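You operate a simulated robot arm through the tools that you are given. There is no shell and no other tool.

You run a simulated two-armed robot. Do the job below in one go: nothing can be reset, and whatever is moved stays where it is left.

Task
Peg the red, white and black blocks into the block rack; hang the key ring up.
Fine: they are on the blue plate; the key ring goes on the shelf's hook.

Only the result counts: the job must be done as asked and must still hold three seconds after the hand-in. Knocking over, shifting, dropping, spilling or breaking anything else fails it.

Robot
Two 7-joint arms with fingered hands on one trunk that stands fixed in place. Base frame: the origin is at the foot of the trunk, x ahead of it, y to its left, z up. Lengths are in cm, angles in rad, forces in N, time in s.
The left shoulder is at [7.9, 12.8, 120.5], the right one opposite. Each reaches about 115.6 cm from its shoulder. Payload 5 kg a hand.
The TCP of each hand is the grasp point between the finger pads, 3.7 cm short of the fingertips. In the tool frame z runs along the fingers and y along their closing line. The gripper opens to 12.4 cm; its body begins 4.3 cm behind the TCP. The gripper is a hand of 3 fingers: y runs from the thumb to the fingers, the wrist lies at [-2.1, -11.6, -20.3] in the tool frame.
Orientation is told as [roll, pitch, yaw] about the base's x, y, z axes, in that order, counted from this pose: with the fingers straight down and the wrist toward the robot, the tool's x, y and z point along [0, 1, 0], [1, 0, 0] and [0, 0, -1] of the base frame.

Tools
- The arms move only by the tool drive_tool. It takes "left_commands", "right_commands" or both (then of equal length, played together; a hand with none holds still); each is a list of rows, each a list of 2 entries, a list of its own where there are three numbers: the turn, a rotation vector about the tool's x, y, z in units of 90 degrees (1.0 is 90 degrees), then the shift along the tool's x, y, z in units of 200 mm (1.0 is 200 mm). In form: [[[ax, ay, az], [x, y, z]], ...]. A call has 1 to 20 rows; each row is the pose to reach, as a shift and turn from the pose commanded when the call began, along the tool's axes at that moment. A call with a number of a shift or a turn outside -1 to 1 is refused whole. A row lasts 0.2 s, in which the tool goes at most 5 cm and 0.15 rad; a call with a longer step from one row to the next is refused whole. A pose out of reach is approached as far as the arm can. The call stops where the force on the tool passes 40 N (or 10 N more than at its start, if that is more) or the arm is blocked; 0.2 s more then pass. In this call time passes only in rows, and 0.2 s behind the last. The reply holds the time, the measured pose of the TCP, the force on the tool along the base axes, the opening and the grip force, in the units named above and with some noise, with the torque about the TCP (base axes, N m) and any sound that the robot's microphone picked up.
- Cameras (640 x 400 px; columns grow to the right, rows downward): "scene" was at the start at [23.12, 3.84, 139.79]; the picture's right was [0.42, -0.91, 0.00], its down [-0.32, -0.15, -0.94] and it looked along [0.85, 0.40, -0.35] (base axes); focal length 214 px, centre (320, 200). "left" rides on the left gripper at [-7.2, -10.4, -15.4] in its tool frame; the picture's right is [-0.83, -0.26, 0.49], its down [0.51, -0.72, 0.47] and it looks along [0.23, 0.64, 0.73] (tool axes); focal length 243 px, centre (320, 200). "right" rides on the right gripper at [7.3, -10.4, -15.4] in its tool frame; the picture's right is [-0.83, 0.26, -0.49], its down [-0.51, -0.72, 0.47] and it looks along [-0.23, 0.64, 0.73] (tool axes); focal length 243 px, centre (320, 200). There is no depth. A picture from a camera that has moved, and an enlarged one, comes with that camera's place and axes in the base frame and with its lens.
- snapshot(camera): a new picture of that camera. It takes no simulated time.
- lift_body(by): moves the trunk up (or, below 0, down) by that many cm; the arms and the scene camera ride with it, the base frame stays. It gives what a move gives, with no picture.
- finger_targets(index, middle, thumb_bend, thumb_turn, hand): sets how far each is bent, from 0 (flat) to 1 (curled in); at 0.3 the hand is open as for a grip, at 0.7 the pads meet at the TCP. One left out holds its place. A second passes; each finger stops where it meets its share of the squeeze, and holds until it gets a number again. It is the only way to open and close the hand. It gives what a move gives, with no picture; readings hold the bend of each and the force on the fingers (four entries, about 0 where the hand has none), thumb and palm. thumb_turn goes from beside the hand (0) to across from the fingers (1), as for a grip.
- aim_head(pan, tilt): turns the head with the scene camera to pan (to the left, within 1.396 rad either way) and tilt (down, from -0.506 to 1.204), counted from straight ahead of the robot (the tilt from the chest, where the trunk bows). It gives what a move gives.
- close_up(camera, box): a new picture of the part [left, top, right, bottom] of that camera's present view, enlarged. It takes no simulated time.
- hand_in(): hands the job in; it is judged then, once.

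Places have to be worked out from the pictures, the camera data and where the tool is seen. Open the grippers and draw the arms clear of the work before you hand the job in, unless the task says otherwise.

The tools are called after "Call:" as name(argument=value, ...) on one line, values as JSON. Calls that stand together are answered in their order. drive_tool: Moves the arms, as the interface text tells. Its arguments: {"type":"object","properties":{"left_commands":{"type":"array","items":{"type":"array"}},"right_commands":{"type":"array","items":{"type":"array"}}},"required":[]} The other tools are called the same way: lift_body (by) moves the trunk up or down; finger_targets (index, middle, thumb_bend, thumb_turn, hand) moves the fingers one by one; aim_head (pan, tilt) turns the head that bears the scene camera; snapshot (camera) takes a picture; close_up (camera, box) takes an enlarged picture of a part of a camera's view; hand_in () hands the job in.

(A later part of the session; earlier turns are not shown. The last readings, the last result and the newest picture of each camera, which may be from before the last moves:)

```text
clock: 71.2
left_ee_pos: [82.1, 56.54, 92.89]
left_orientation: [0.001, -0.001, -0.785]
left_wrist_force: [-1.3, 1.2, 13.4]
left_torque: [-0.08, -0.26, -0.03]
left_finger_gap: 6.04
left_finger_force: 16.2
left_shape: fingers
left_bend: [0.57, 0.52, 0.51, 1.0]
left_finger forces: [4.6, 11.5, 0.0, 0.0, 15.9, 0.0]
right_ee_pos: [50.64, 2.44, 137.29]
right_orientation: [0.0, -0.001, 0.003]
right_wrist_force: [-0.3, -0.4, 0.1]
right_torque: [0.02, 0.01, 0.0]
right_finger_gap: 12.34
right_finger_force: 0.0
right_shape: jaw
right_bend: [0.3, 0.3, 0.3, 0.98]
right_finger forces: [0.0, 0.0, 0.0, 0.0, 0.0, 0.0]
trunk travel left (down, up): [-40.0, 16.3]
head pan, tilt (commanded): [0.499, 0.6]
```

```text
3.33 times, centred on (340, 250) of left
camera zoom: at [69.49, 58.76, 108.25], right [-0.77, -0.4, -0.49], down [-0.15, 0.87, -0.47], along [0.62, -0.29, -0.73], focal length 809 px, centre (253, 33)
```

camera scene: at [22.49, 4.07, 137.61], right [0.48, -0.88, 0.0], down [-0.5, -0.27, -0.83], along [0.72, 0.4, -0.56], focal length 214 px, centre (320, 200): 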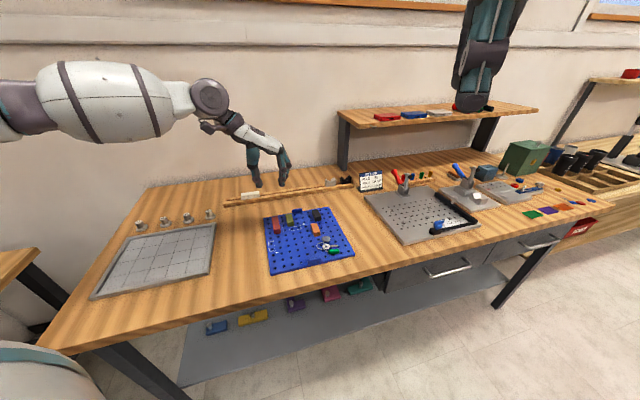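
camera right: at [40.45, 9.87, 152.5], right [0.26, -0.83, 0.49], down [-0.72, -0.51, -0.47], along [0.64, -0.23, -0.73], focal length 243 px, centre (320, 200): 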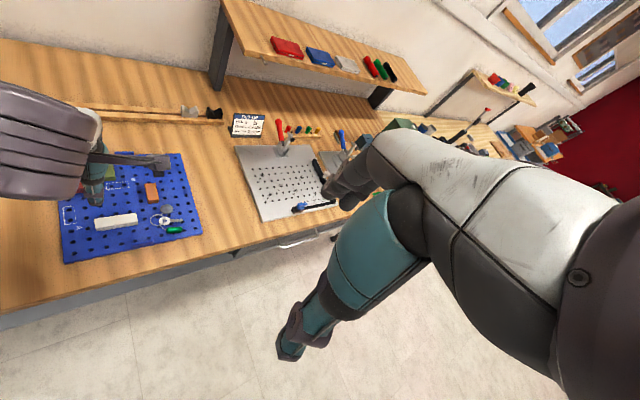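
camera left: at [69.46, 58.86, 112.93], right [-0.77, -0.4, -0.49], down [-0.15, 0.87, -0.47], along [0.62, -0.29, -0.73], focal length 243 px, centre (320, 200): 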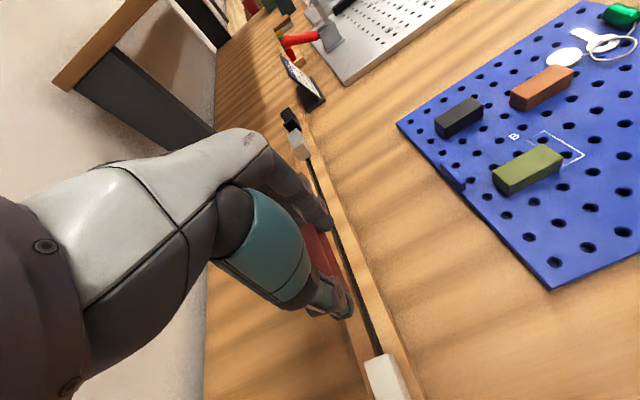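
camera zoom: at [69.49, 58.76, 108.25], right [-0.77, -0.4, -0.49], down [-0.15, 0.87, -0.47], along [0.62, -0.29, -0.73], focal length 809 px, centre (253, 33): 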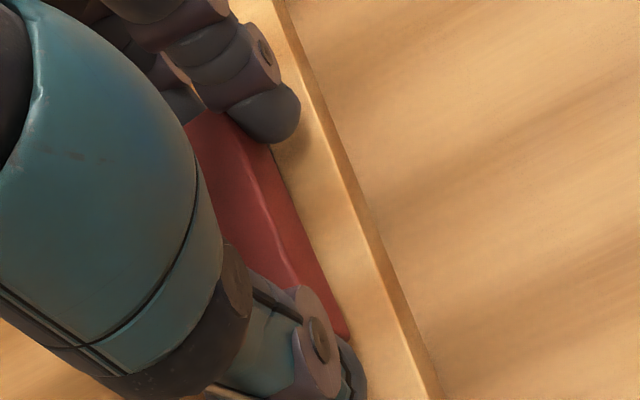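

Contact is mostly on the right pin near the far lip (from the torque). I zoom in to measure the rail edges and block edge before nudging.

Call:
close_up(camera="left", box=[350, 230, 398, 266])

Call:
close_up(camera="left", box=[355, 270, 403, 306])

Call:
close_up(camera="scene", box=[268, 184, 296, 204])

```text
11.11 times, centred on (374, 248) of left
camera zoom: at [69.49, 58.76, 108.25], right [-0.77, -0.4, -0.49], down [-0.15, 0.87, -0.47], along [0.62, -0.29, -0.73], focal length 2696 px, centre (-280, -333)
```

zoom: 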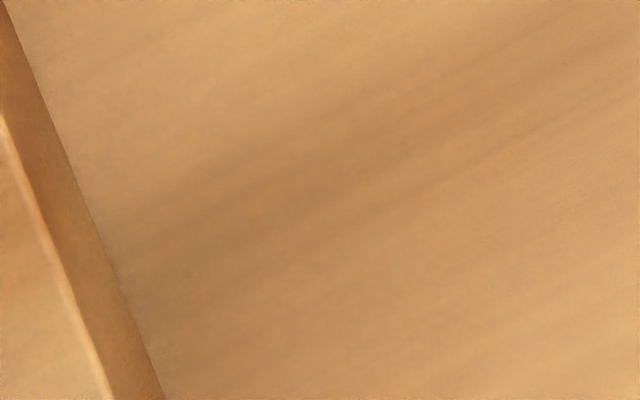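

```text
11.11 times, centred on (379, 288) of left
camera zoom: at [69.49, 58.76, 108.25], right [-0.77, -0.4, -0.49], down [-0.15, 0.87, -0.47], along [0.62, -0.29, -0.73], focal length 2696 px, centre (-336, -778)
```

zoom: 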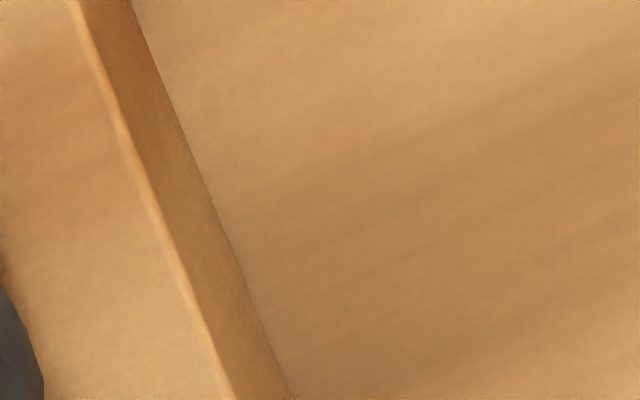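

```text
16.00 times, centred on (282, 194) of scene
camera zoom: at [22.25, 4.03, 137.66], right [0.48, -0.88, 0.0], down [-0.49, -0.27, -0.83], along [0.73, 0.4, -0.56], focal length 3432 px, centre (928, 296)
```

zoom: 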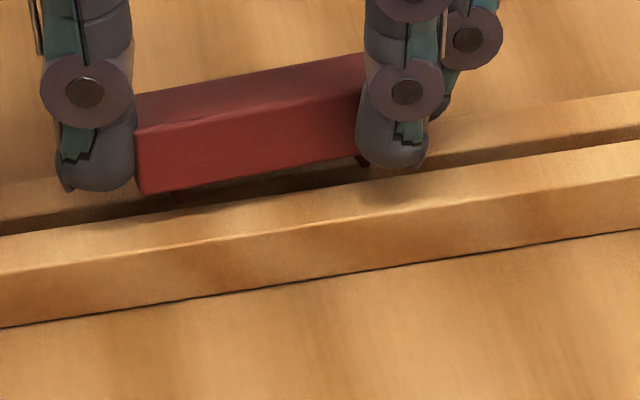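

The scene close-up shows the left pin in the slot but the right pin on the far lip (~0.4 cm too far). I lift 4 mm, turn −0.07 rad and shift −0.2 cm.

Call:
drive_tool(left_commands=[[[0, 0, 0], [0, 0, -0.02]], [[0, 0, 0.022], [-0.005, 0, -0.03]], [[0, 0, 0.045], [-0.01, 0, -0.03]]])

Call:
close_up(camera="scene", box=[268, 184, 296, 204])

Call:
close_up(camera="left", box=[290, 190, 390, 310])

```text
clock: 72.0
left_ee_pos: [82.08, 56.65, 93.25]
left_orientation: [-0.003, 0.0, -0.857]
left_wrist_force: [0.2, -0.1, 1.1]
left_torque: [0.0, 0.0, 0.02]
left_finger_gap: 5.98
left_finger_force: 14.6
left_shape: fingers
left_bend: [0.57, 0.51, 0.51, 1.0]
left_finger forces: [4.1, 10.9, 0.0, 0.0, 13.3, 0.0]
right_ee_pos: [50.79, 2.7, 137.1]
right_orientation: [0.0, 0.001, 0.002]
right_wrist_force: [0.7, -0.9, -0.2]
right_torque: [-0.04, 0.0, 0.0]
right_finger_gap: 12.35
right_finger_force: 0.1
right_shape: jaw
right_bend: [0.3, 0.3, 0.3, 0.98]
right_finger forces: [0.0, 0.1, 0.0, 0.0, 0.1, 0.0]
trunk travel left (down, up): [-40.0, 16.3]
head pan, tilt (commanded): [0.499, 0.6]
```

```text
16.00 times, centred on (282, 194) of scene
camera zoom: at [22.46, 4.11, 137.61], right [0.48, -0.88, 0.0], down [-0.5, -0.27, -0.83], along [0.72, 0.4, -0.56], focal length 3432 px, centre (928, 296)
```

zoom: 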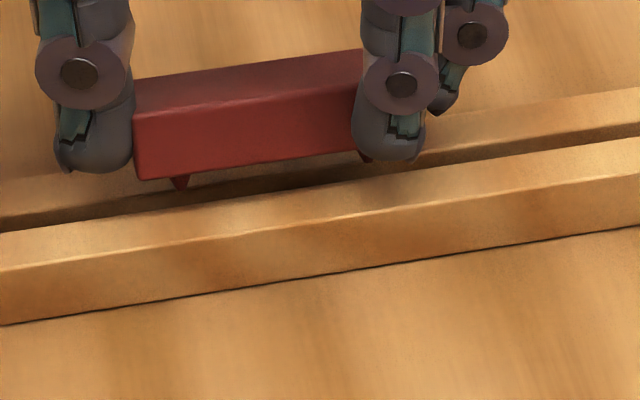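

```text
3.33 times, centred on (340, 250) of left
camera zoom: at [69.69, 59.56, 108.62], right [-0.8, -0.35, -0.49], down [-0.09, 0.88, -0.47], along [0.59, -0.33, -0.73], focal length 809 px, centre (253, 33)
```

zoom: 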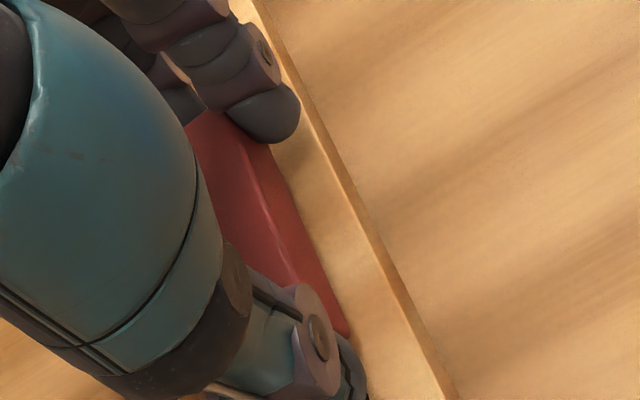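

Pins are now parallel to the slot. I shift −0.1 cm more and lower 6 mm gently.

Call:
drive_tool(left_commands=[[[0, 0, 0], [-0.005, 0, 0.005]], [[0, 0, 0], [-0.005, 0, 0.012]], [[0, 0, 0], [-0.005, 0, 0.019]], [[0, 0, 0], [-0.005, 0, 0.026]], [[0, 0, 0], [-0.005, 0, 0.033]]])

Call:
close_up(camera="scene", box=[268, 184, 296, 204])

```text
clock: 73.2
left_ee_pos: [82.03, 56.36, 92.43]
left_orientation: [-0.002, -0.001, -0.854]
left_wrist_force: [-0.6, 0.9, -0.6]
left_torque: [-0.02, 0.01, 0.01]
left_finger_gap: 5.98
left_finger_force: 14.2
left_shape: fingers
left_bend: [0.57, 0.51, 0.51, 1.0]
left_finger forces: [4.0, 10.9, 0.0, 0.0, 13.2, 0.1]
right_ee_pos: [50.78, 2.74, 137.18]
right_orientation: [0.001, 0.001, 0.002]
right_wrist_force: [-0.6, 0.0, -0.3]
right_torque: [0.0, -0.02, -0.05]
right_finger_gap: 12.35
right_finger_force: 0.1
right_shape: jaw
right_bend: [0.3, 0.3, 0.3, 0.98]
right_finger forces: [0.0, 0.1, 0.0, 0.1, 0.0, 0.1]
trunk travel left (down, up): [-40.0, 16.3]
head pan, tilt (commanded): [0.499, 0.6]
```

```text
16.00 times, centred on (282, 194) of scene
camera zoom: at [22.46, 4.13, 137.61], right [0.48, -0.88, 0.0], down [-0.5, -0.27, -0.83], along [0.72, 0.4, -0.56], focal length 3432 px, centre (928, 296)
```

zoom: 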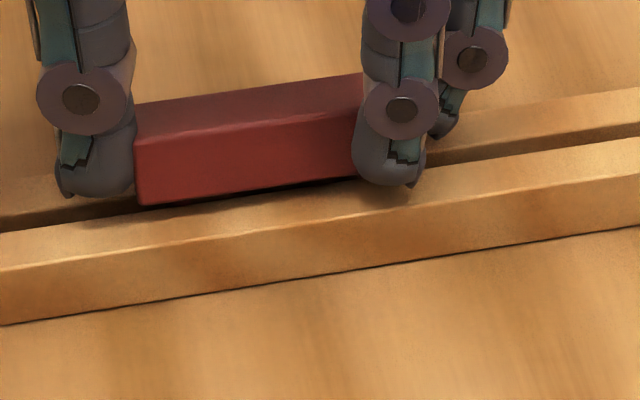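

No force: the pins are going in. I continue down 5 mm.

Call:
drive_tool(left_commands=[[[0, 0, 0], [0, 0, 0.007]], [[0, 0, 0], [0, 0, 0.014]], [[0, 0, 0], [0, 0, 0.021]], [[0, 0, 0], [0, 0, 0.027]]])

Call:
close_up(camera="scene", box=[268, 184, 296, 204])

```text
clock: 74.2
left_ee_pos: [81.85, 56.47, 92.18]
left_orientation: [0.0, -0.001, -0.854]
left_wrist_force: [1.0, 0.1, 9.7]
left_torque: [-0.18, -0.41, 0.06]
left_finger_gap: 5.97
left_finger_force: 18.5
left_shape: fingers
left_bend: [0.57, 0.51, 0.51, 1.0]
left_finger forces: [3.9, 19.9, 0.1, 0.1, 13.7, 0.0]
right_ee_pos: [50.71, 2.64, 137.15]
right_orientation: [0.0, -0.002, 0.001]
right_wrist_force: [0.0, 0.3, 0.3]
right_torque: [0.01, -0.02, -0.03]
right_finger_gap: 12.36
right_finger_force: 0.0
right_shape: jaw
right_bend: [0.3, 0.3, 0.3, 0.98]
right_finger forces: [0.0, 0.0, 0.0, 0.0, 0.1, 0.0]
trunk travel left (down, up): [-40.0, 16.3]
head pan, tilt (commanded): [0.499, 0.6]
```

```text
16.00 times, centred on (282, 194) of scene
camera zoom: at [22.35, 4.06, 137.65], right [0.48, -0.88, 0.0], down [-0.5, -0.27, -0.83], along [0.72, 0.4, -0.56], focal length 3432 px, centre (928, 296)
```

zoom: 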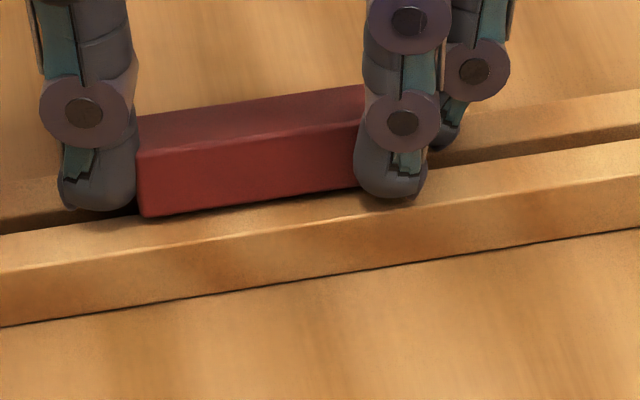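

The middle tip reached the rail; pins are well in. I release so the block drops the last 2–3 mm.

Call:
finger_targets(hand="left", index=0.44, middle=0.43, thumb_bend=0.44)

Call:
close_up(camera="scene", box=[268, 184, 296, 204])

Call:
close_up(camera="left", box=[290, 190, 390, 310])

```text
clock: 75.2
left_ee_pos: [81.81, 56.51, 92.05]
left_orientation: [-0.002, 0.0, -0.853]
left_wrist_force: [-0.8, 0.0, 1.7]
left_torque: [-0.04, -0.08, 0.06]
left_finger_gap: 8.58
left_finger_force: 1.0
left_shape: fingers
left_bend: [0.44, 0.44, 0.44, 0.99]
left_finger forces: [0.0, 2.0, 0.0, 0.1, 0.0, 0.0]
right_ee_pos: [50.68, 2.67, 137.26]
right_orientation: [-0.001, 0.001, 0.002]
right_wrist_force: [-0.2, -0.1, 0.5]
right_torque: [0.03, 0.0, -0.02]
right_finger_gap: 12.35
right_finger_force: 0.0
right_shape: jaw
right_bend: [0.3, 0.3, 0.3, 0.98]
right_finger forces: [0.0, 0.0, 0.0, 0.0, 0.0, 0.0]
trunk travel left (down, up): [-40.0, 16.3]
head pan, tilt (commanded): [0.499, 0.6]
```

```text
16.00 times, centred on (282, 194) of scene
camera zoom: at [22.42, 4.11, 137.62], right [0.48, -0.88, 0.0], down [-0.5, -0.27, -0.83], along [0.72, 0.4, -0.56], focal length 3432 px, centre (928, 296)
```

zoom: 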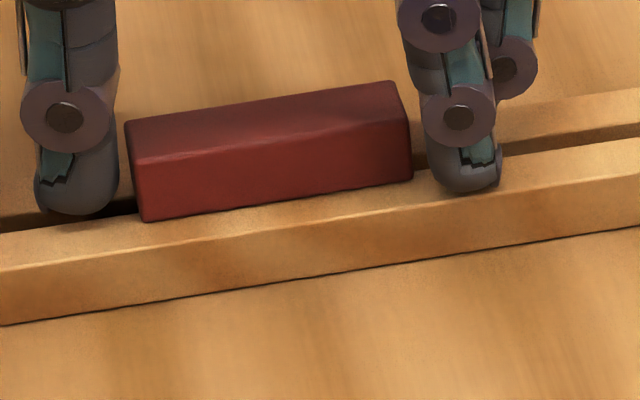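

```text
3.33 times, centred on (340, 250) of left
camera zoom: at [69.49, 59.54, 107.43], right [-0.8, -0.35, -0.49], down [-0.09, 0.88, -0.47], along [0.59, -0.33, -0.73], focal length 809 px, centre (253, 33)
```

zoom: 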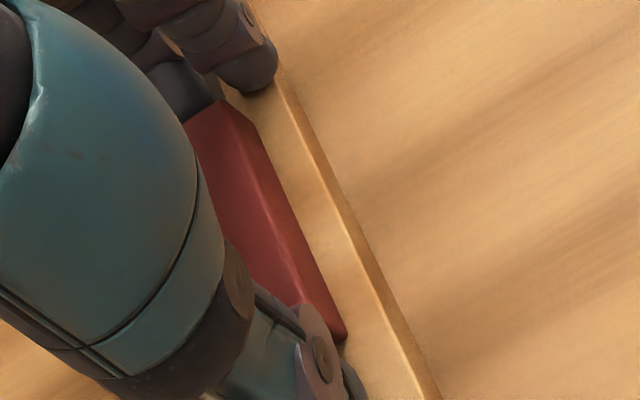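

Red looks seated. I compare white and red closely to verify both sit at the same depth.

Call:
close_up(camera="scene", box=[236, 182, 268, 206])

Call:
close_up(camera="scene", box=[225, 170, 305, 210])

```text
16.00 times, centred on (252, 194) of scene
camera zoom: at [22.42, 4.11, 137.62], right [0.48, -0.88, 0.0], down [-0.5, -0.27, -0.83], along [0.72, 0.4, -0.56], focal length 3432 px, centre (1408, 296)
```

zoom: 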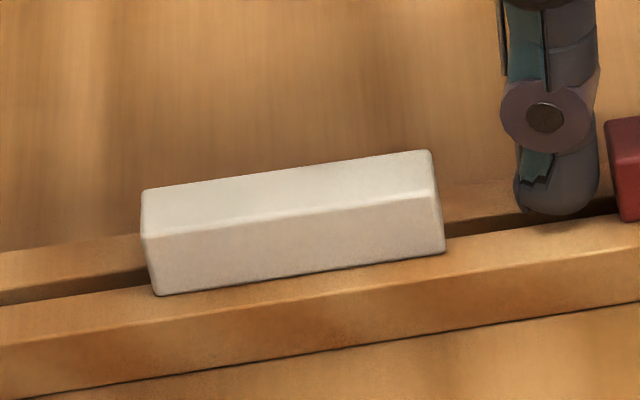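

```text
8.00 times, centred on (265, 190) of scene
camera zoom: at [22.42, 4.11, 137.62], right [0.48, -0.88, 0.0], down [-0.5, -0.27, -0.83], along [0.72, 0.4, -0.56], focal length 1716 px, centre (760, 280)
```

zoom: 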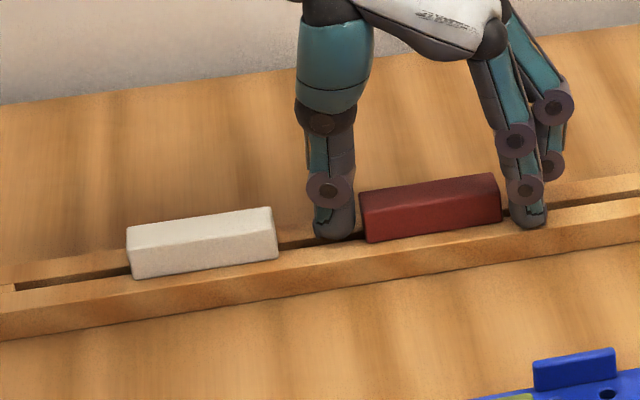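

White is flush (14 px below the lip line); red's right end appears ~0.3 cm high. I raise the hand clear to look at it unobstructed.

Call:
drive_tool(left_commands=[[[0, 0, 0], [0, 0, -0.05]], [[0, 0, 0], [0, 0, -0.15]], [[0, 0, 0], [0, 0, -0.3]], [[0, 0, 0], [0, 0, -0.45]]])

Call:
close_up(camera="scene", box=[266, 180, 298, 204])

Call:
close_up(camera="left", box=[270, 200, 430, 340])

```text
clock: 76.2
left_ee_pos: [81.94, 56.51, 101.26]
left_orientation: [-0.001, 0.001, -0.856]
left_wrist_force: [-0.7, 0.0, -0.5]
left_torque: [0.0, -0.05, -0.01]
left_finger_gap: 8.57
left_finger_force: 0.0
left_shape: fingers
left_bend: [0.44, 0.43, 0.44, 0.99]
left_finger forces: [0.0, 0.0, 0.0, 0.1, 0.0, 0.0]
right_ee_pos: [50.59, 2.63, 137.24]
right_orientation: [-0.001, -0.001, 0.002]
right_wrist_force: [-0.2, -0.1, 0.3]
right_torque: [0.03, 0.0, -0.03]
right_finger_gap: 12.36
right_finger_force: 0.1
right_shape: jaw
right_bend: [0.3, 0.3, 0.3, 0.98]
right_finger forces: [0.0, 0.0, 0.1, 0.0, 0.0, 0.0]
trunk travel left (down, up): [-40.0, 16.3]
head pan, tilt (commanded): [0.499, 0.6]
```

```text
16.00 times, centred on (282, 192) of scene
camera zoom: at [22.37, 4.06, 137.63], right [0.48, -0.88, 0.0], down [-0.5, -0.27, -0.83], along [0.72, 0.4, -0.56], focal length 3432 px, centre (928, 328)
```

zoom: 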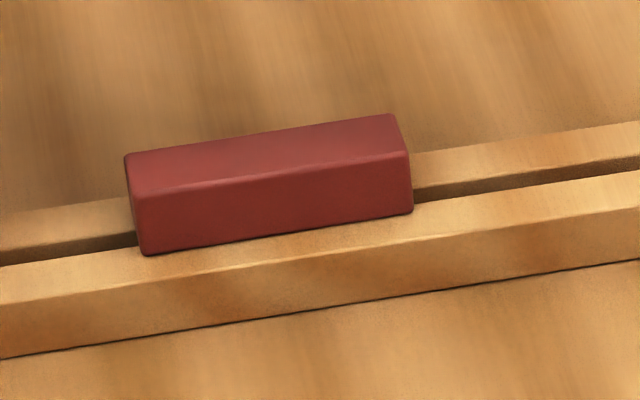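

```text
2.86 times, centred on (350, 270) of left
camera zoom: at [69.47, 59.49, 116.6], right [-0.8, -0.35, -0.49], down [-0.09, 0.88, -0.47], along [0.59, -0.33, -0.73], focal length 693 px, centre (234, 0)
```

zoom: 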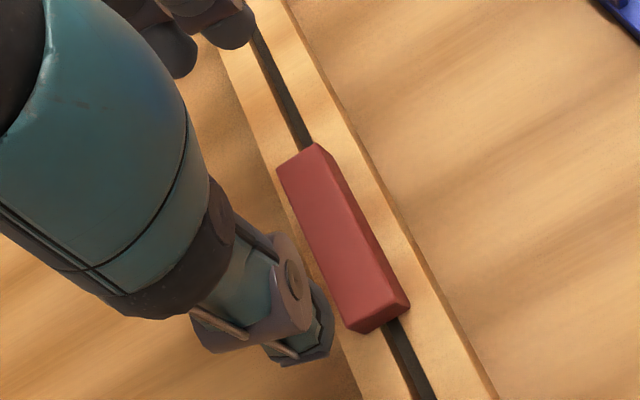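

Red now sits flush and parallel to the rail. Next the black block: I raise, turn to yaw +45° and move above it for an end-to-end grip.

Call:
drive_tool(left_commands=[[[0, 0, -0.0867], [-0.0477, 0.0358, -0.15]], [[0, 0, -0.1733], [-0.0953, 0.0717, -0.3]], [[0, 0, -0.26], [-0.143, 0.1075, -0.4]], [[0, 0, -0.3467], [-0.1907, 0.1433, -0.4]], [[0, 0, -0.4333], [-0.2383, 0.179, -0.4]], [[0, 0, -0.52], [-0.286, 0.215, -0.4]]])

Call:
drive_tool(left_commands=[[[0, 0, -0.0875], [-0.1275, -0.0256, 0]], [[0, 0, -0.175], [-0.255, -0.051, 0]], [[0, 0, -0.2625], [-0.3825, -0.077, 0]], [[0, 0, -0.35], [-0.51, -0.1023, 0]], [[0, 0, -0.4375], [-0.6375, -0.128, 0]], [[0, 0, -0.525], [-0.765, -0.1535, 0]]])

Call:
finger_targets(hand="left", index=0.5, middle=0.46, thumb_bend=0.48)

Call:
snapshot(camera="left")

Call:
close_up(camera="left", box=[300, 190, 460, 310])

Call:
close_up(camera="scene", box=[240, 150, 360, 240])

```text
clock: 77.6
left_ee_pos: [80.26, 49.43, 109.04]
left_orientation: [0.0, 0.001, -0.038]
left_wrist_force: [0.7, 0.0, 0.2]
left_torque: [0.03, 0.01, 0.0]
left_finger_gap: 8.57
left_finger_force: 0.0
left_shape: fingers
left_bend: [0.44, 0.43, 0.44, 0.99]
left_finger forces: [0.0, 0.1, 0.0, 0.0, 0.1, 0.1]
right_ee_pos: [50.75, 2.44, 137.17]
right_orientation: [-0.001, -0.001, 0.002]
right_wrist_force: [-0.3, -0.4, -0.3]
right_torque: [0.03, -0.05, -0.01]
right_finger_gap: 12.39
right_finger_force: 0.0
right_shape: jaw
right_bend: [0.3, 0.3, 0.3, 0.98]
right_finger forces: [0.0, 0.1, 0.0, 0.0, 0.1, 0.0]
trunk travel left (down, up): [-40.0, 16.3]
head pan, tilt (commanded): [0.499, 0.6]
```

```text
clock: 79.0
left_ee_pos: [77.03, 34.2, 108.99]
left_orientation: [0.001, 0.001, 0.79]
left_wrist_force: [0.0, -0.6, 0.6]
left_torque: [0.05, 0.02, 0.01]
left_finger_gap: 8.62
left_finger_force: 0.1
left_shape: fingers
left_bend: [0.44, 0.43, 0.44, 0.99]
left_finger forces: [0.2, 0.0, 0.1, 0.0, 0.0, 0.0]
right_ee_pos: [50.87, 2.5, 137.04]
right_orientation: [0.003, -0.003, 0.001]
right_wrist_force: [0.7, 0.2, 0.0]
right_torque: [0.06, 0.0, 0.02]
right_finger_gap: 12.35
right_finger_force: 0.0
right_shape: jaw
right_bend: [0.3, 0.3, 0.3, 0.98]
right_finger forces: [0.0, 0.1, 0.0, 0.1, 0.0, 0.0]
trunk travel left (down, up): [-40.0, 16.3]
head pan, tilt (commanded): [0.499, 0.6]
```

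```text
clock: 80.0
left_ee_pos: [76.9, 34.39, 109.19]
left_orientation: [-0.001, 0.001, 0.787]
left_wrist_force: [0.4, -1.2, 0.4]
left_torque: [0.03, 0.03, 0.01]
left_finger_gap: 7.14
left_finger_force: 0.1
left_shape: fingers
left_bend: [0.5, 0.46, 0.48, 1.0]
left_finger forces: [0.1, 0.0, 0.0, 0.0, 0.0, 0.0]
right_ee_pos: [50.76, 2.68, 137.15]
right_orientation: [-0.001, -0.001, 0.001]
right_wrist_force: [0.4, -0.6, 0.4]
right_torque: [0.04, 0.0, 0.01]
right_finger_gap: 12.34
right_finger_force: 0.1
right_shape: jaw
right_bend: [0.3, 0.3, 0.3, 0.98]
right_finger forces: [0.0, 0.0, 0.0, 0.0, 0.0, 0.0]
trunk travel left (down, up): [-40.0, 16.3]
head pan, tilt (commanded): [0.499, 0.6]
```

```text
taken
camera left: at [74.6, 21.78, 124.53], right [0.4, -0.77, -0.49], down [-0.87, -0.15, -0.47], along [0.29, 0.62, -0.73], focal length 243 px, centre (320, 200)
```

left: 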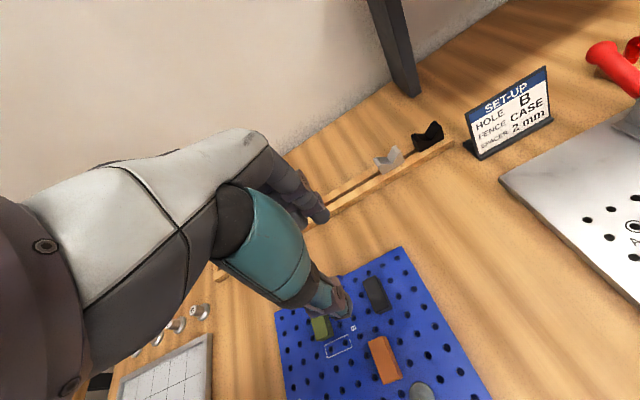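

```text
3.33 times, centred on (380, 250) of left
camera zoom: at [74.6, 21.78, 124.53], right [0.4, -0.77, -0.49], down [-0.87, -0.15, -0.47], along [0.29, 0.62, -0.73], focal length 809 px, centre (120, 33)
```

zoom: 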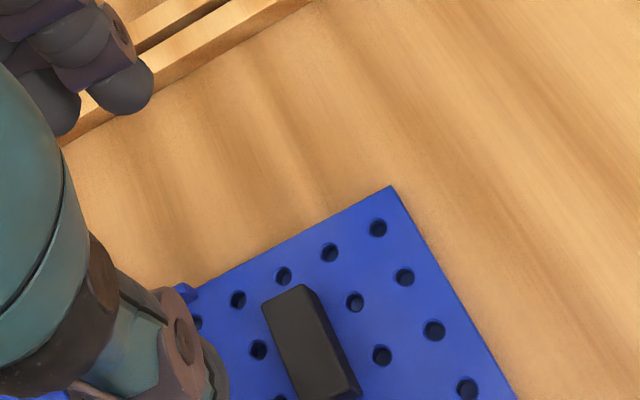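

```text
4.44 times, centred on (300, 195) of scene
camera zoom: at [22.46, 4.11, 137.61], right [0.48, -0.88, 0.0], down [-0.5, -0.27, -0.83], along [0.72, 0.4, -0.56], focal length 953 px, centre (409, 222)
```

zoom: 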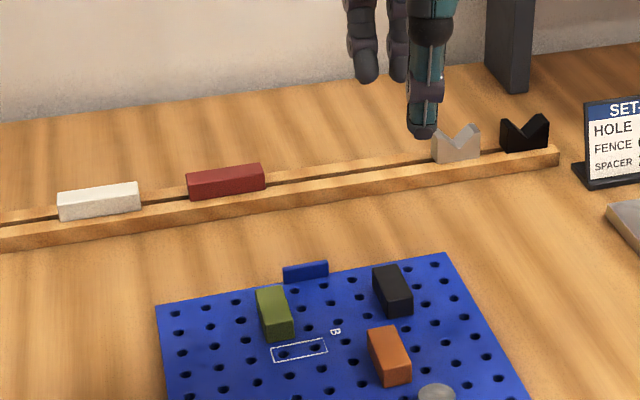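

White and red sit well in the rack. Black's centre is at tool (1.0, 0.2); I shift +0.5/+0.2 cm and descend to z≈95.

Call:
drive_tool(left_commands=[[[0, 0, 0], [0.025, 0.01, 0.15]], [[0, 0, 0], [0.025, 0.01, 0.33]], [[0, 0, 0], [0.025, 0.01, 0.52]], [[0, 0, 0], [0.025, 0.01, 0.705]]])

Call:
close_up(camera="left", box=[280, 180, 440, 300])

Call:
close_up(camera="scene", box=[285, 170, 345, 240])

```text
clock: 81.0
left_ee_pos: [76.95, 34.83, 94.7]
left_orientation: [0.002, 0.004, 0.785]
left_wrist_force: [1.2, 0.0, 0.0]
left_torque: [-0.01, 0.03, 0.03]
left_finger_gap: 7.13
left_finger_force: 0.1
left_shape: fingers
left_bend: [0.5, 0.46, 0.48, 1.0]
left_finger forces: [0.0, 0.0, 0.0, 0.0, 0.0, 0.0]
right_ee_pos: [50.97, 2.8, 137.15]
right_orientation: [-0.002, 0.001, 0.003]
right_wrist_force: [-0.4, 0.5, -0.5]
right_torque: [0.01, 0.02, 0.0]
right_finger_gap: 12.34
right_finger_force: 0.0
right_shape: jaw
right_bend: [0.3, 0.3, 0.3, 0.98]
right_finger forces: [0.1, 0.0, 0.1, 0.0, 0.1, 0.0]
trunk travel left (down, up): [-40.0, 16.3]
head pan, tilt (commanded): [0.499, 0.6]
```

```text
3.33 times, centred on (360, 240) of left
camera zoom: at [74.63, 22.24, 110.11], right [0.4, -0.77, -0.49], down [-0.87, -0.15, -0.47], along [0.29, 0.62, -0.73], focal length 809 px, centre (187, 67)
```

zoom: 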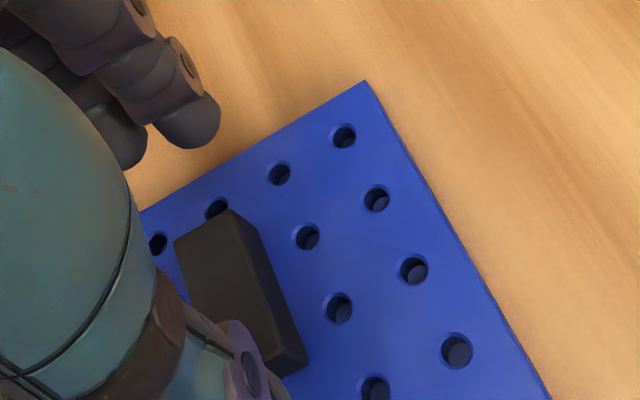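

```text
5.71 times, centred on (315, 205) of scene
camera zoom: at [22.62, 4.23, 137.58], right [0.48, -0.88, 0.0], down [-0.5, -0.27, -0.82], along [0.72, 0.39, -0.57], focal length 1226 px, centre (349, 171)
```

zoom: 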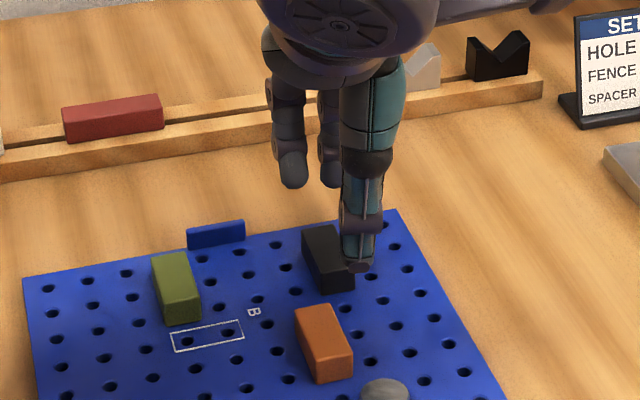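

Black centre is at tool (0.7, −0.2). I correct by +0.27/−0.2 cm and descend to z≈91.8.

Call:
drive_tool(left_commands=[[[0, 0, 0], [0.0135, -0.01, 0.03]], [[0, 0, 0], [0.0135, -0.01, 0.085]], [[0, 0, 0], [0.0135, -0.01, 0.142]]])

Call:
close_up(camera="left", box=[280, 180, 440, 300])

Call:
close_up(camera="scene", box=[290, 190, 340, 235])

```text
clock: 81.8
left_ee_pos: [76.35, 34.78, 92.14]
left_orientation: [0.0, 0.002, 0.786]
left_wrist_force: [0.4, 1.3, -0.2]
left_torque: [-0.01, -0.01, 0.01]
left_finger_gap: 7.12
left_finger_force: 0.1
left_shape: fingers
left_bend: [0.5, 0.46, 0.48, 1.0]
left_finger forces: [0.1, 0.1, 0.1, 0.1, 0.0, 0.1]
right_ee_pos: [50.77, 2.56, 137.07]
right_orientation: [0.001, 0.001, 0.003]
right_wrist_force: [-0.5, 0.1, 0.4]
right_torque: [-0.03, -0.03, -0.04]
right_finger_gap: 12.35
right_finger_force: 0.1
right_shape: jaw
right_bend: [0.3, 0.3, 0.3, 0.98]
right_finger forces: [0.0, 0.0, 0.0, 0.1, 0.2, 0.1]
trunk travel left (down, up): [-40.0, 16.3]
head pan, tilt (commanded): [0.499, 0.6]
```

```text
3.33 times, centred on (360, 240) of left
camera zoom: at [73.88, 22.24, 107.58], right [0.4, -0.77, -0.49], down [-0.87, -0.15, -0.47], along [0.29, 0.62, -0.73], focal length 809 px, centre (187, 67)
```

zoom: 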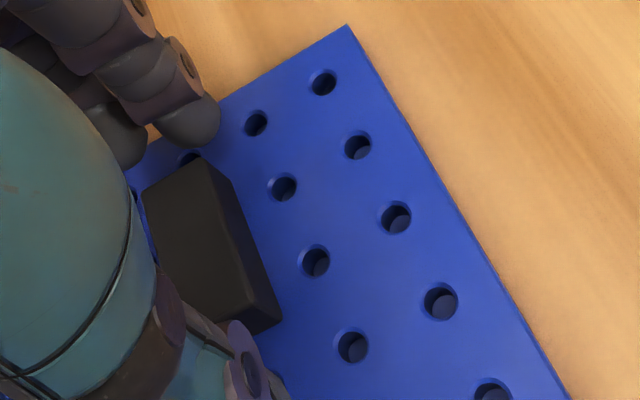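

```text
8.89 times, centred on (315, 212) of scene
camera zoom: at [22.45, 4.11, 137.62], right [0.48, -0.88, 0.0], down [-0.5, -0.27, -0.83], along [0.72, 0.4, -0.56], focal length 1906 px, centre (364, 89)
```

zoom: 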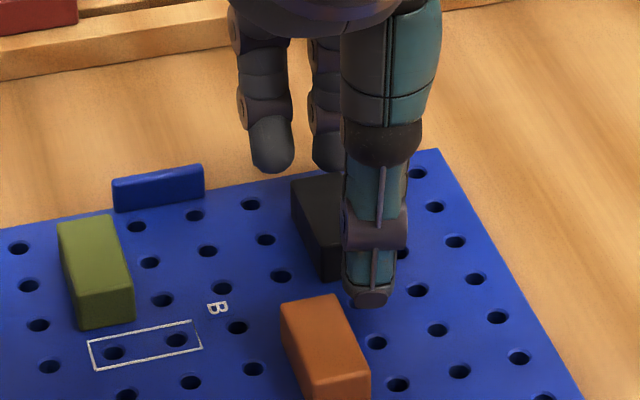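

Small overshoot; I correct −0.2/+0.25 cm, lower to z≈91.7 and close on the ends.

Call:
drive_tool(left_commands=[[[0, 0, 0], [-0.01, 0.0125, 0.01]], [[0, 0, 0], [-0.01, 0.0125, 0.022]]])

Call:
finger_targets(hand="left", index=0.67, middle=0.66, thumb_bend=0.65)

Call:
close_up(camera="left", box=[280, 180, 440, 300])

Call:
close_up(camera="scene", box=[290, 190, 340, 235])

```text
clock: 82.4
left_ee_pos: [76.45, 34.8, 91.68]
left_orientation: [0.0, 0.001, 0.785]
left_wrist_force: [-0.2, 0.0, 0.1]
left_torque: [0.02, 0.0, -0.04]
left_finger_gap: 7.12
left_finger_force: 0.0
left_shape: fingers
left_bend: [0.5, 0.46, 0.48, 1.0]
left_finger forces: [0.0, 0.0, 0.0, 0.1, 0.0, 0.0]
right_ee_pos: [50.79, 2.66, 137.08]
right_orientation: [0.0, -0.001, 0.001]
right_wrist_force: [0.5, -0.3, 0.3]
right_torque: [0.02, 0.0, 0.01]
right_finger_gap: 12.37
right_finger_force: 0.1
right_shape: jaw
right_bend: [0.3, 0.3, 0.3, 0.98]
right_finger forces: [0.1, 0.0, 0.0, 0.0, 0.0, 0.0]
trunk travel left (down, up): [-40.0, 16.3]
head pan, tilt (commanded): [0.499, 0.6]
```

```text
clock: 83.4
left_ee_pos: [76.56, 34.86, 91.73]
left_orientation: [0.001, 0.002, 0.785]
left_wrist_force: [2.2, 1.6, 2.0]
left_torque: [0.09, -0.06, 0.01]
left_finger_gap: 4.39
left_finger_force: 13.6
left_shape: fingers
left_bend: [0.61, 0.6, 0.57, 1.0]
left_finger forces: [6.7, 8.4, 0.1, 0.1, 11.9, 0.1]
right_ee_pos: [50.77, 2.6, 137.15]
right_orientation: [0.001, 0.0, 0.002]
right_wrist_force: [0.6, -0.7, 0.5]
right_torque: [0.02, -0.03, 0.02]
right_finger_gap: 12.35
right_finger_force: 0.0
right_shape: jaw
right_bend: [0.3, 0.3, 0.3, 0.98]
right_finger forces: [0.0, 0.0, 0.0, 0.1, 0.1, 0.0]
trunk travel left (down, up): [-40.0, 16.3]
head pan, tilt (commanded): [0.499, 0.6]
```

```text
3.33 times, centred on (360, 240) of left
camera zoom: at [74.24, 22.35, 107.08], right [0.4, -0.77, -0.49], down [-0.87, -0.15, -0.47], along [0.29, 0.62, -0.73], focal length 809 px, centre (187, 67)
```

zoom: 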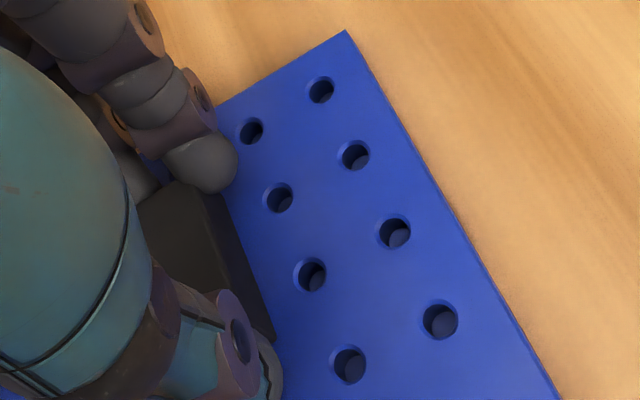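

```text
8.89 times, centred on (315, 212) of scene
camera zoom: at [22.46, 4.14, 137.61], right [0.48, -0.88, 0.0], down [-0.5, -0.27, -0.83], along [0.72, 0.4, -0.56], focal length 1906 px, centre (364, 89)
```

zoom: 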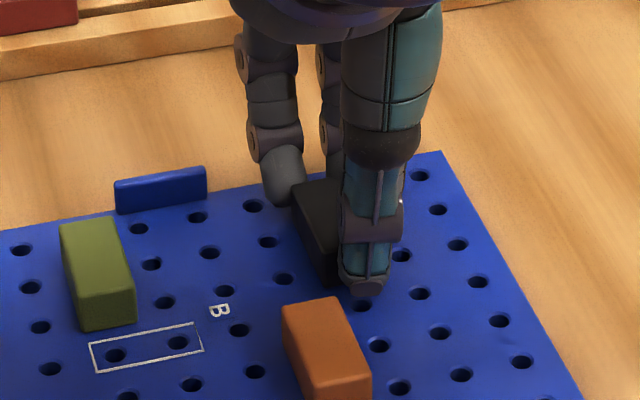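

Balanced grip on black with little wrist load. I lift slowly and check.

Call:
drive_tool(left_commands=[[[0, 0, 0], [0, 0, -0.02]], [[0, 0, 0], [0, 0, -0.04]], [[0, 0, 0], [0, 0, -0.06]], [[0, 0, 0], [0, 0, -0.1]], [[0, 0, 0], [0, 0, -0.2]], [[0, 0, 0], [0, 0, -0.4]], [[0, 0, 0], [0, 0, -0.6]], [[0, 0, 0], [0, 0, -0.8]]])

Call:
close_up(camera="scene", box=[280, 120, 360, 240])

Call:
close_up(camera="left", box=[280, 180, 440, 300])

```text
clock: 85.2
left_ee_pos: [76.53, 34.8, 107.81]
left_orientation: [0.0, 0.001, 0.785]
left_wrist_force: [0.4, -0.5, -0.7]
left_torque: [0.03, -0.01, 0.01]
left_finger_gap: 4.38
left_finger_force: 13.5
left_shape: fingers
left_bend: [0.62, 0.6, 0.57, 1.0]
left_finger forces: [5.2, 7.6, 0.0, 0.1, 13.0, 0.0]
right_ee_pos: [50.67, 2.58, 137.22]
right_orientation: [0.002, -0.003, 0.001]
right_wrist_force: [-0.3, 0.0, 0.4]
right_torque: [-0.04, 0.0, -0.01]
right_finger_gap: 12.34
right_finger_force: 0.1
right_shape: jaw
right_bend: [0.3, 0.3, 0.3, 0.98]
right_finger forces: [0.0, 0.0, 0.0, 0.0, 0.0, 0.0]
trunk travel left (down, up): [-40.0, 16.3]
head pan, tilt (commanded): [0.499, 0.6]
```

```text
3.33 times, centred on (320, 180) of scene
camera zoom: at [22.32, 4.06, 137.64], right [0.48, -0.88, 0.0], down [-0.5, -0.27, -0.83], along [0.72, 0.4, -0.56], focal length 715 px, centre (320, 267)
```

zoom: 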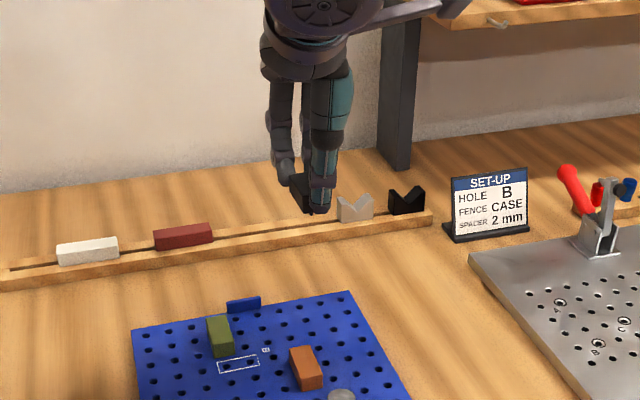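

```text
3.33 times, centred on (360, 240) of left
camera zoom: at [74.21, 22.32, 123.1], right [0.4, -0.77, -0.49], down [-0.87, -0.15, -0.47], along [0.29, 0.62, -0.73], focal length 809 px, centre (187, 67)
```

zoom: 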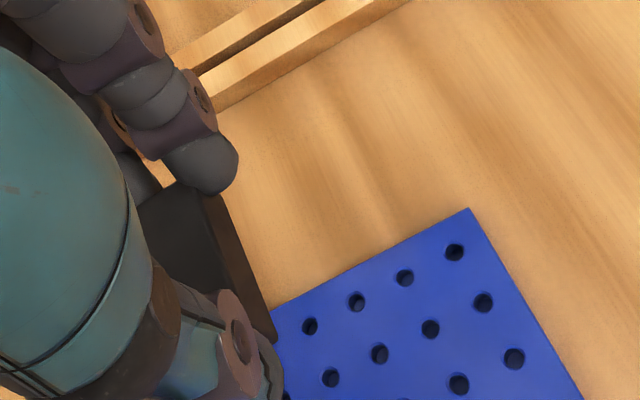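

Black is lifted. I rotate to yaw −45° and carry it over the free stretch of rack right of red (~(90,48.3)).

Call:
drive_tool(left_commands=[[[0, 0, 0.083], [0, 0, 0]], [[0, 0, 0.167], [0, 0, 0]], [[0, 0, 0.25], [0, 0, 0]], [[0, 0, 0.333], [0, 0, 0]], [[0, 0, 0.417], [0, 0, 0]], [[0, 0, 0.5], [0, 0, 0]], [[0, 0, 0.583], [0, 0, 0]], [[0, 0, 0.667], [0, 0, 0]], [[0, 0, 0.75], [0, 0, 0]], [[0, 0, 0.833], [0, 0, 0]], [[0, 0, 0.917], [0, 0, 0]], [[0, 0, 1.0], [0, 0, 0]]])

Call:
drive_tool(left_commands=[[[0, 0, 0], [0.2, 0, 0]], [[0, 0, 0], [0.4, 0, 0]], [[0, 0, 0], [0.6, 0, 0.05]], [[0, 0, 0], [0.8, 0, 0.1]], [[0, 0, 0], [0.957, 0, 0.25]], [[0, 0, 0], [0.957, 0, 0.4]], [[0, 0, 0], [0.957, 0, 0.5]]])

Call:
snapshot(camera="left")

Call:
close_up(camera="scene", box=[280, 140, 360, 200])

Call:
close_up(camera="left", box=[290, 180, 390, 310])

```text
clock: 87.8
left_ee_pos: [76.57, 34.76, 107.6]
left_orientation: [-0.003, -0.001, -0.787]
left_wrist_force: [-0.2, -0.5, -1.1]
left_torque: [0.01, 0.12, -0.02]
left_finger_gap: 3.08
left_finger_force: 9.1
left_shape: fingers
left_bend: [0.67, 0.6, 0.59, 1.0]
left_finger forces: [0.8, 8.4, 0.0, 0.0, 8.8, 0.1]
right_ee_pos: [50.85, 2.68, 137.11]
right_orientation: [0.001, -0.002, 0.002]
right_wrist_force: [-0.1, 0.3, -0.3]
right_torque: [0.01, 0.02, 0.04]
right_finger_gap: 12.36
right_finger_force: 0.1
right_shape: jaw
right_bend: [0.3, 0.3, 0.3, 0.98]
right_finger forces: [0.1, 0.0, 0.0, 0.0, 0.0, 0.0]
trunk travel left (down, up): [-40.0, 16.3]
head pan, tilt (commanded): [0.499, 0.6]
```

```text
clock: 89.4
left_ee_pos: [90.22, 48.43, 97.43]
left_orientation: [-0.002, 0.001, -0.786]
left_wrist_force: [0.2, -0.3, -0.6]
left_torque: [0.02, 0.05, 0.0]
left_finger_gap: 3.05
left_finger_force: 8.8
left_shape: fingers
left_bend: [0.67, 0.6, 0.59, 1.0]
left_finger forces: [0.7, 8.1, 0.0, 0.0, 8.6, 0.0]
right_ee_pos: [50.85, 2.73, 137.08]
right_orientation: [-0.001, -0.001, 0.002]
right_wrist_force: [0.3, 0.8, 0.2]
right_torque: [0.02, 0.03, 0.01]
right_finger_gap: 12.38
right_finger_force: 0.2
right_shape: jaw
right_bend: [0.3, 0.3, 0.3, 0.98]
right_finger forces: [0.0, 0.0, 0.1, 0.1, 0.1, 0.0]
trunk travel left (down, up): [-40.0, 16.3]
head pan, tilt (commanded): [0.499, 0.6]
```

```text
taken
camera left: at [77.63, 50.72, 112.93], right [-0.77, -0.4, -0.49], down [-0.15, 0.87, -0.47], along [0.62, -0.29, -0.73], focal length 243 px, centre (320, 200)
```

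left: 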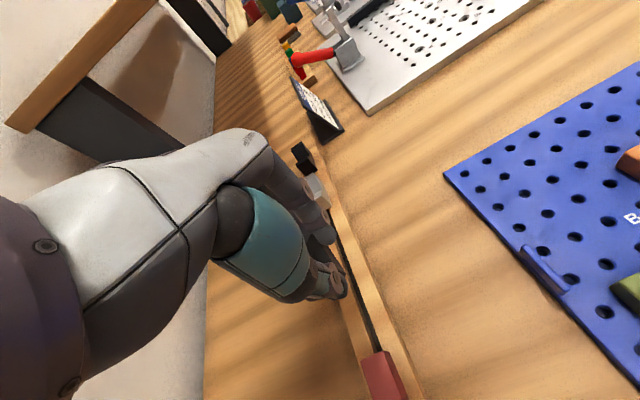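

```text
6.67 times, centred on (320, 170) of scene
camera zoom: at [22.49, 4.15, 137.61], right [0.48, -0.88, 0.0], down [-0.5, -0.27, -0.82], along [0.72, 0.4, -0.57], focal length 1430 px, centre (320, 400)
```

zoom: 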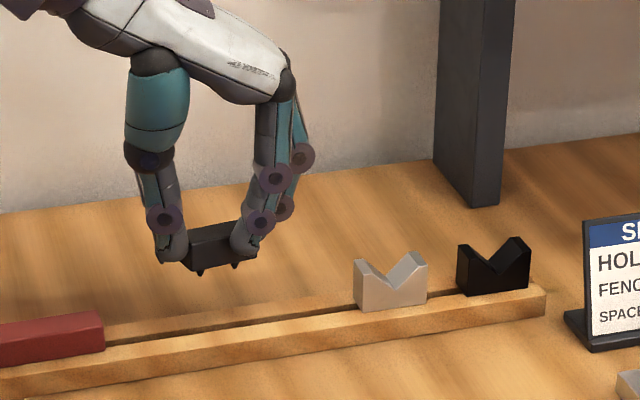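

```text
3.08 times, centred on (340, 245) of left
camera zoom: at [77.63, 50.72, 112.93], right [-0.77, -0.4, -0.49], down [-0.15, 0.87, -0.47], along [0.62, -0.29, -0.73], focal length 746 px, centre (258, 62)
```

zoom: 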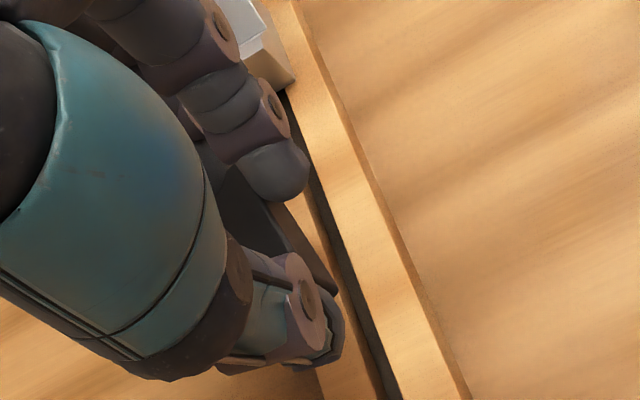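

The index slipped beside the block; middle and thumb still hold it (8 N). I zoom in to check the block's attitude before going on.

Call:
close_up(camera="scene", box=[296, 165, 326, 187])

Call:
close_up(camera="left", box=[315, 200, 375, 280])

```text
16.00 times, centred on (311, 176) of scene
camera zoom: at [22.49, 4.15, 137.61], right [0.48, -0.88, 0.0], down [-0.5, -0.27, -0.82], along [0.72, 0.4, -0.57], focal length 3432 px, centre (464, 584)
```

zoom: 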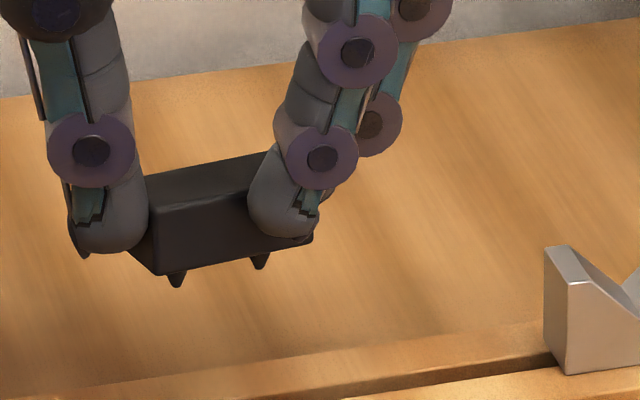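

```text
5.00 times, centred on (345, 240) of left
camera zoom: at [77.63, 50.72, 112.93], right [-0.77, -0.4, -0.49], down [-0.15, 0.87, -0.47], along [0.62, -0.29, -0.73], focal length 1213 px, centre (195, 0)
```

zoom: 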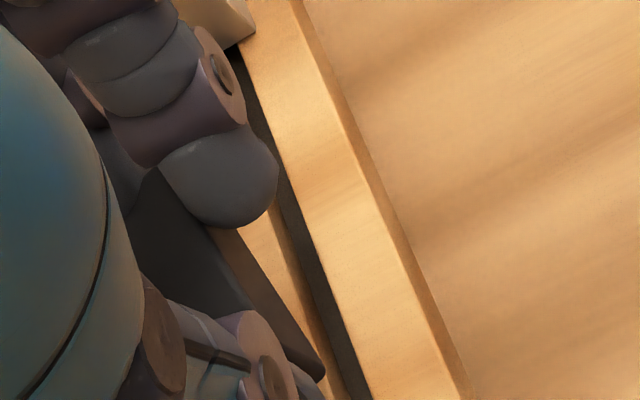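

Black is yawed ≈0.17 rad in the grip and sits a little low, but held. I rotate the hand −0.17 rad to line it up with the slot and look again.

Call:
drive_tool(left_commands=[[[0, 0, 0.035], [0, 0, 0]], [[0, 0, 0.07], [0, 0, 0]], [[0, 0, 0.108], [0, 0, 0]]])

Call:
close_up(camera="scene", box=[296, 168, 328, 192])

Call:
close_up(camera="left", box=[315, 200, 375, 280])

```text
clock: 90.2
left_ee_pos: [90.06, 48.42, 97.72]
left_orientation: [-0.001, 0.0, -0.956]
left_wrist_force: [-0.1, 0.8, -1.7]
left_torque: [0.06, 0.05, 0.01]
left_finger_gap: 3.07
left_finger_force: 8.7
left_shape: fingers
left_bend: [0.67, 0.6, 0.59, 1.0]
left_finger forces: [0.5, 8.2, 0.0, 0.0, 8.7, 0.1]
right_ee_pos: [50.74, 2.64, 137.18]
right_orientation: [0.001, -0.001, 0.002]
right_wrist_force: [-1.0, -0.6, -0.6]
right_torque: [0.01, 0.02, 0.03]
right_finger_gap: 12.36
right_finger_force: 0.1
right_shape: jaw
right_bend: [0.3, 0.3, 0.3, 0.98]
right_finger forces: [0.0, 0.0, 0.0, 0.0, 0.0, 0.0]
trunk travel left (down, up): [-40.0, 16.3]
head pan, tilt (commanded): [0.499, 0.6]
```

```text
16.00 times, centred on (312, 180) of scene
camera zoom: at [22.47, 4.12, 137.61], right [0.48, -0.88, 0.0], down [-0.5, -0.27, -0.82], along [0.72, 0.4, -0.57], focal length 3432 px, centre (448, 520)
```

zoom: 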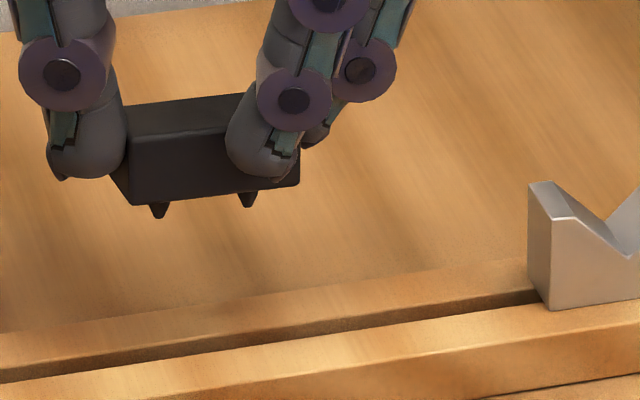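

```text
5.00 times, centred on (345, 240) of left
camera zoom: at [78.03, 52.72, 113.07], right [-0.83, -0.27, -0.49], down [0.0, 0.88, -0.47], along [0.56, -0.39, -0.73], focal length 1213 px, centre (195, 0)
```

zoom: 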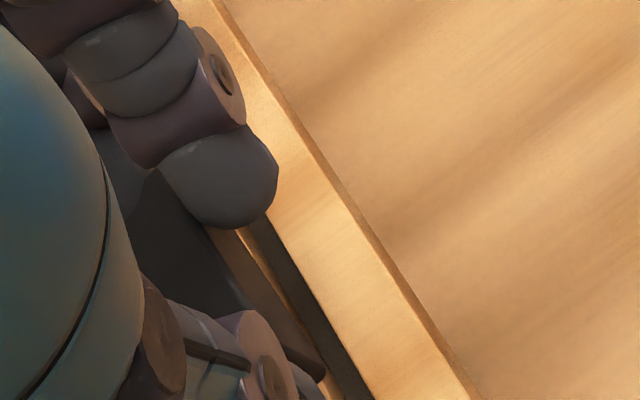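

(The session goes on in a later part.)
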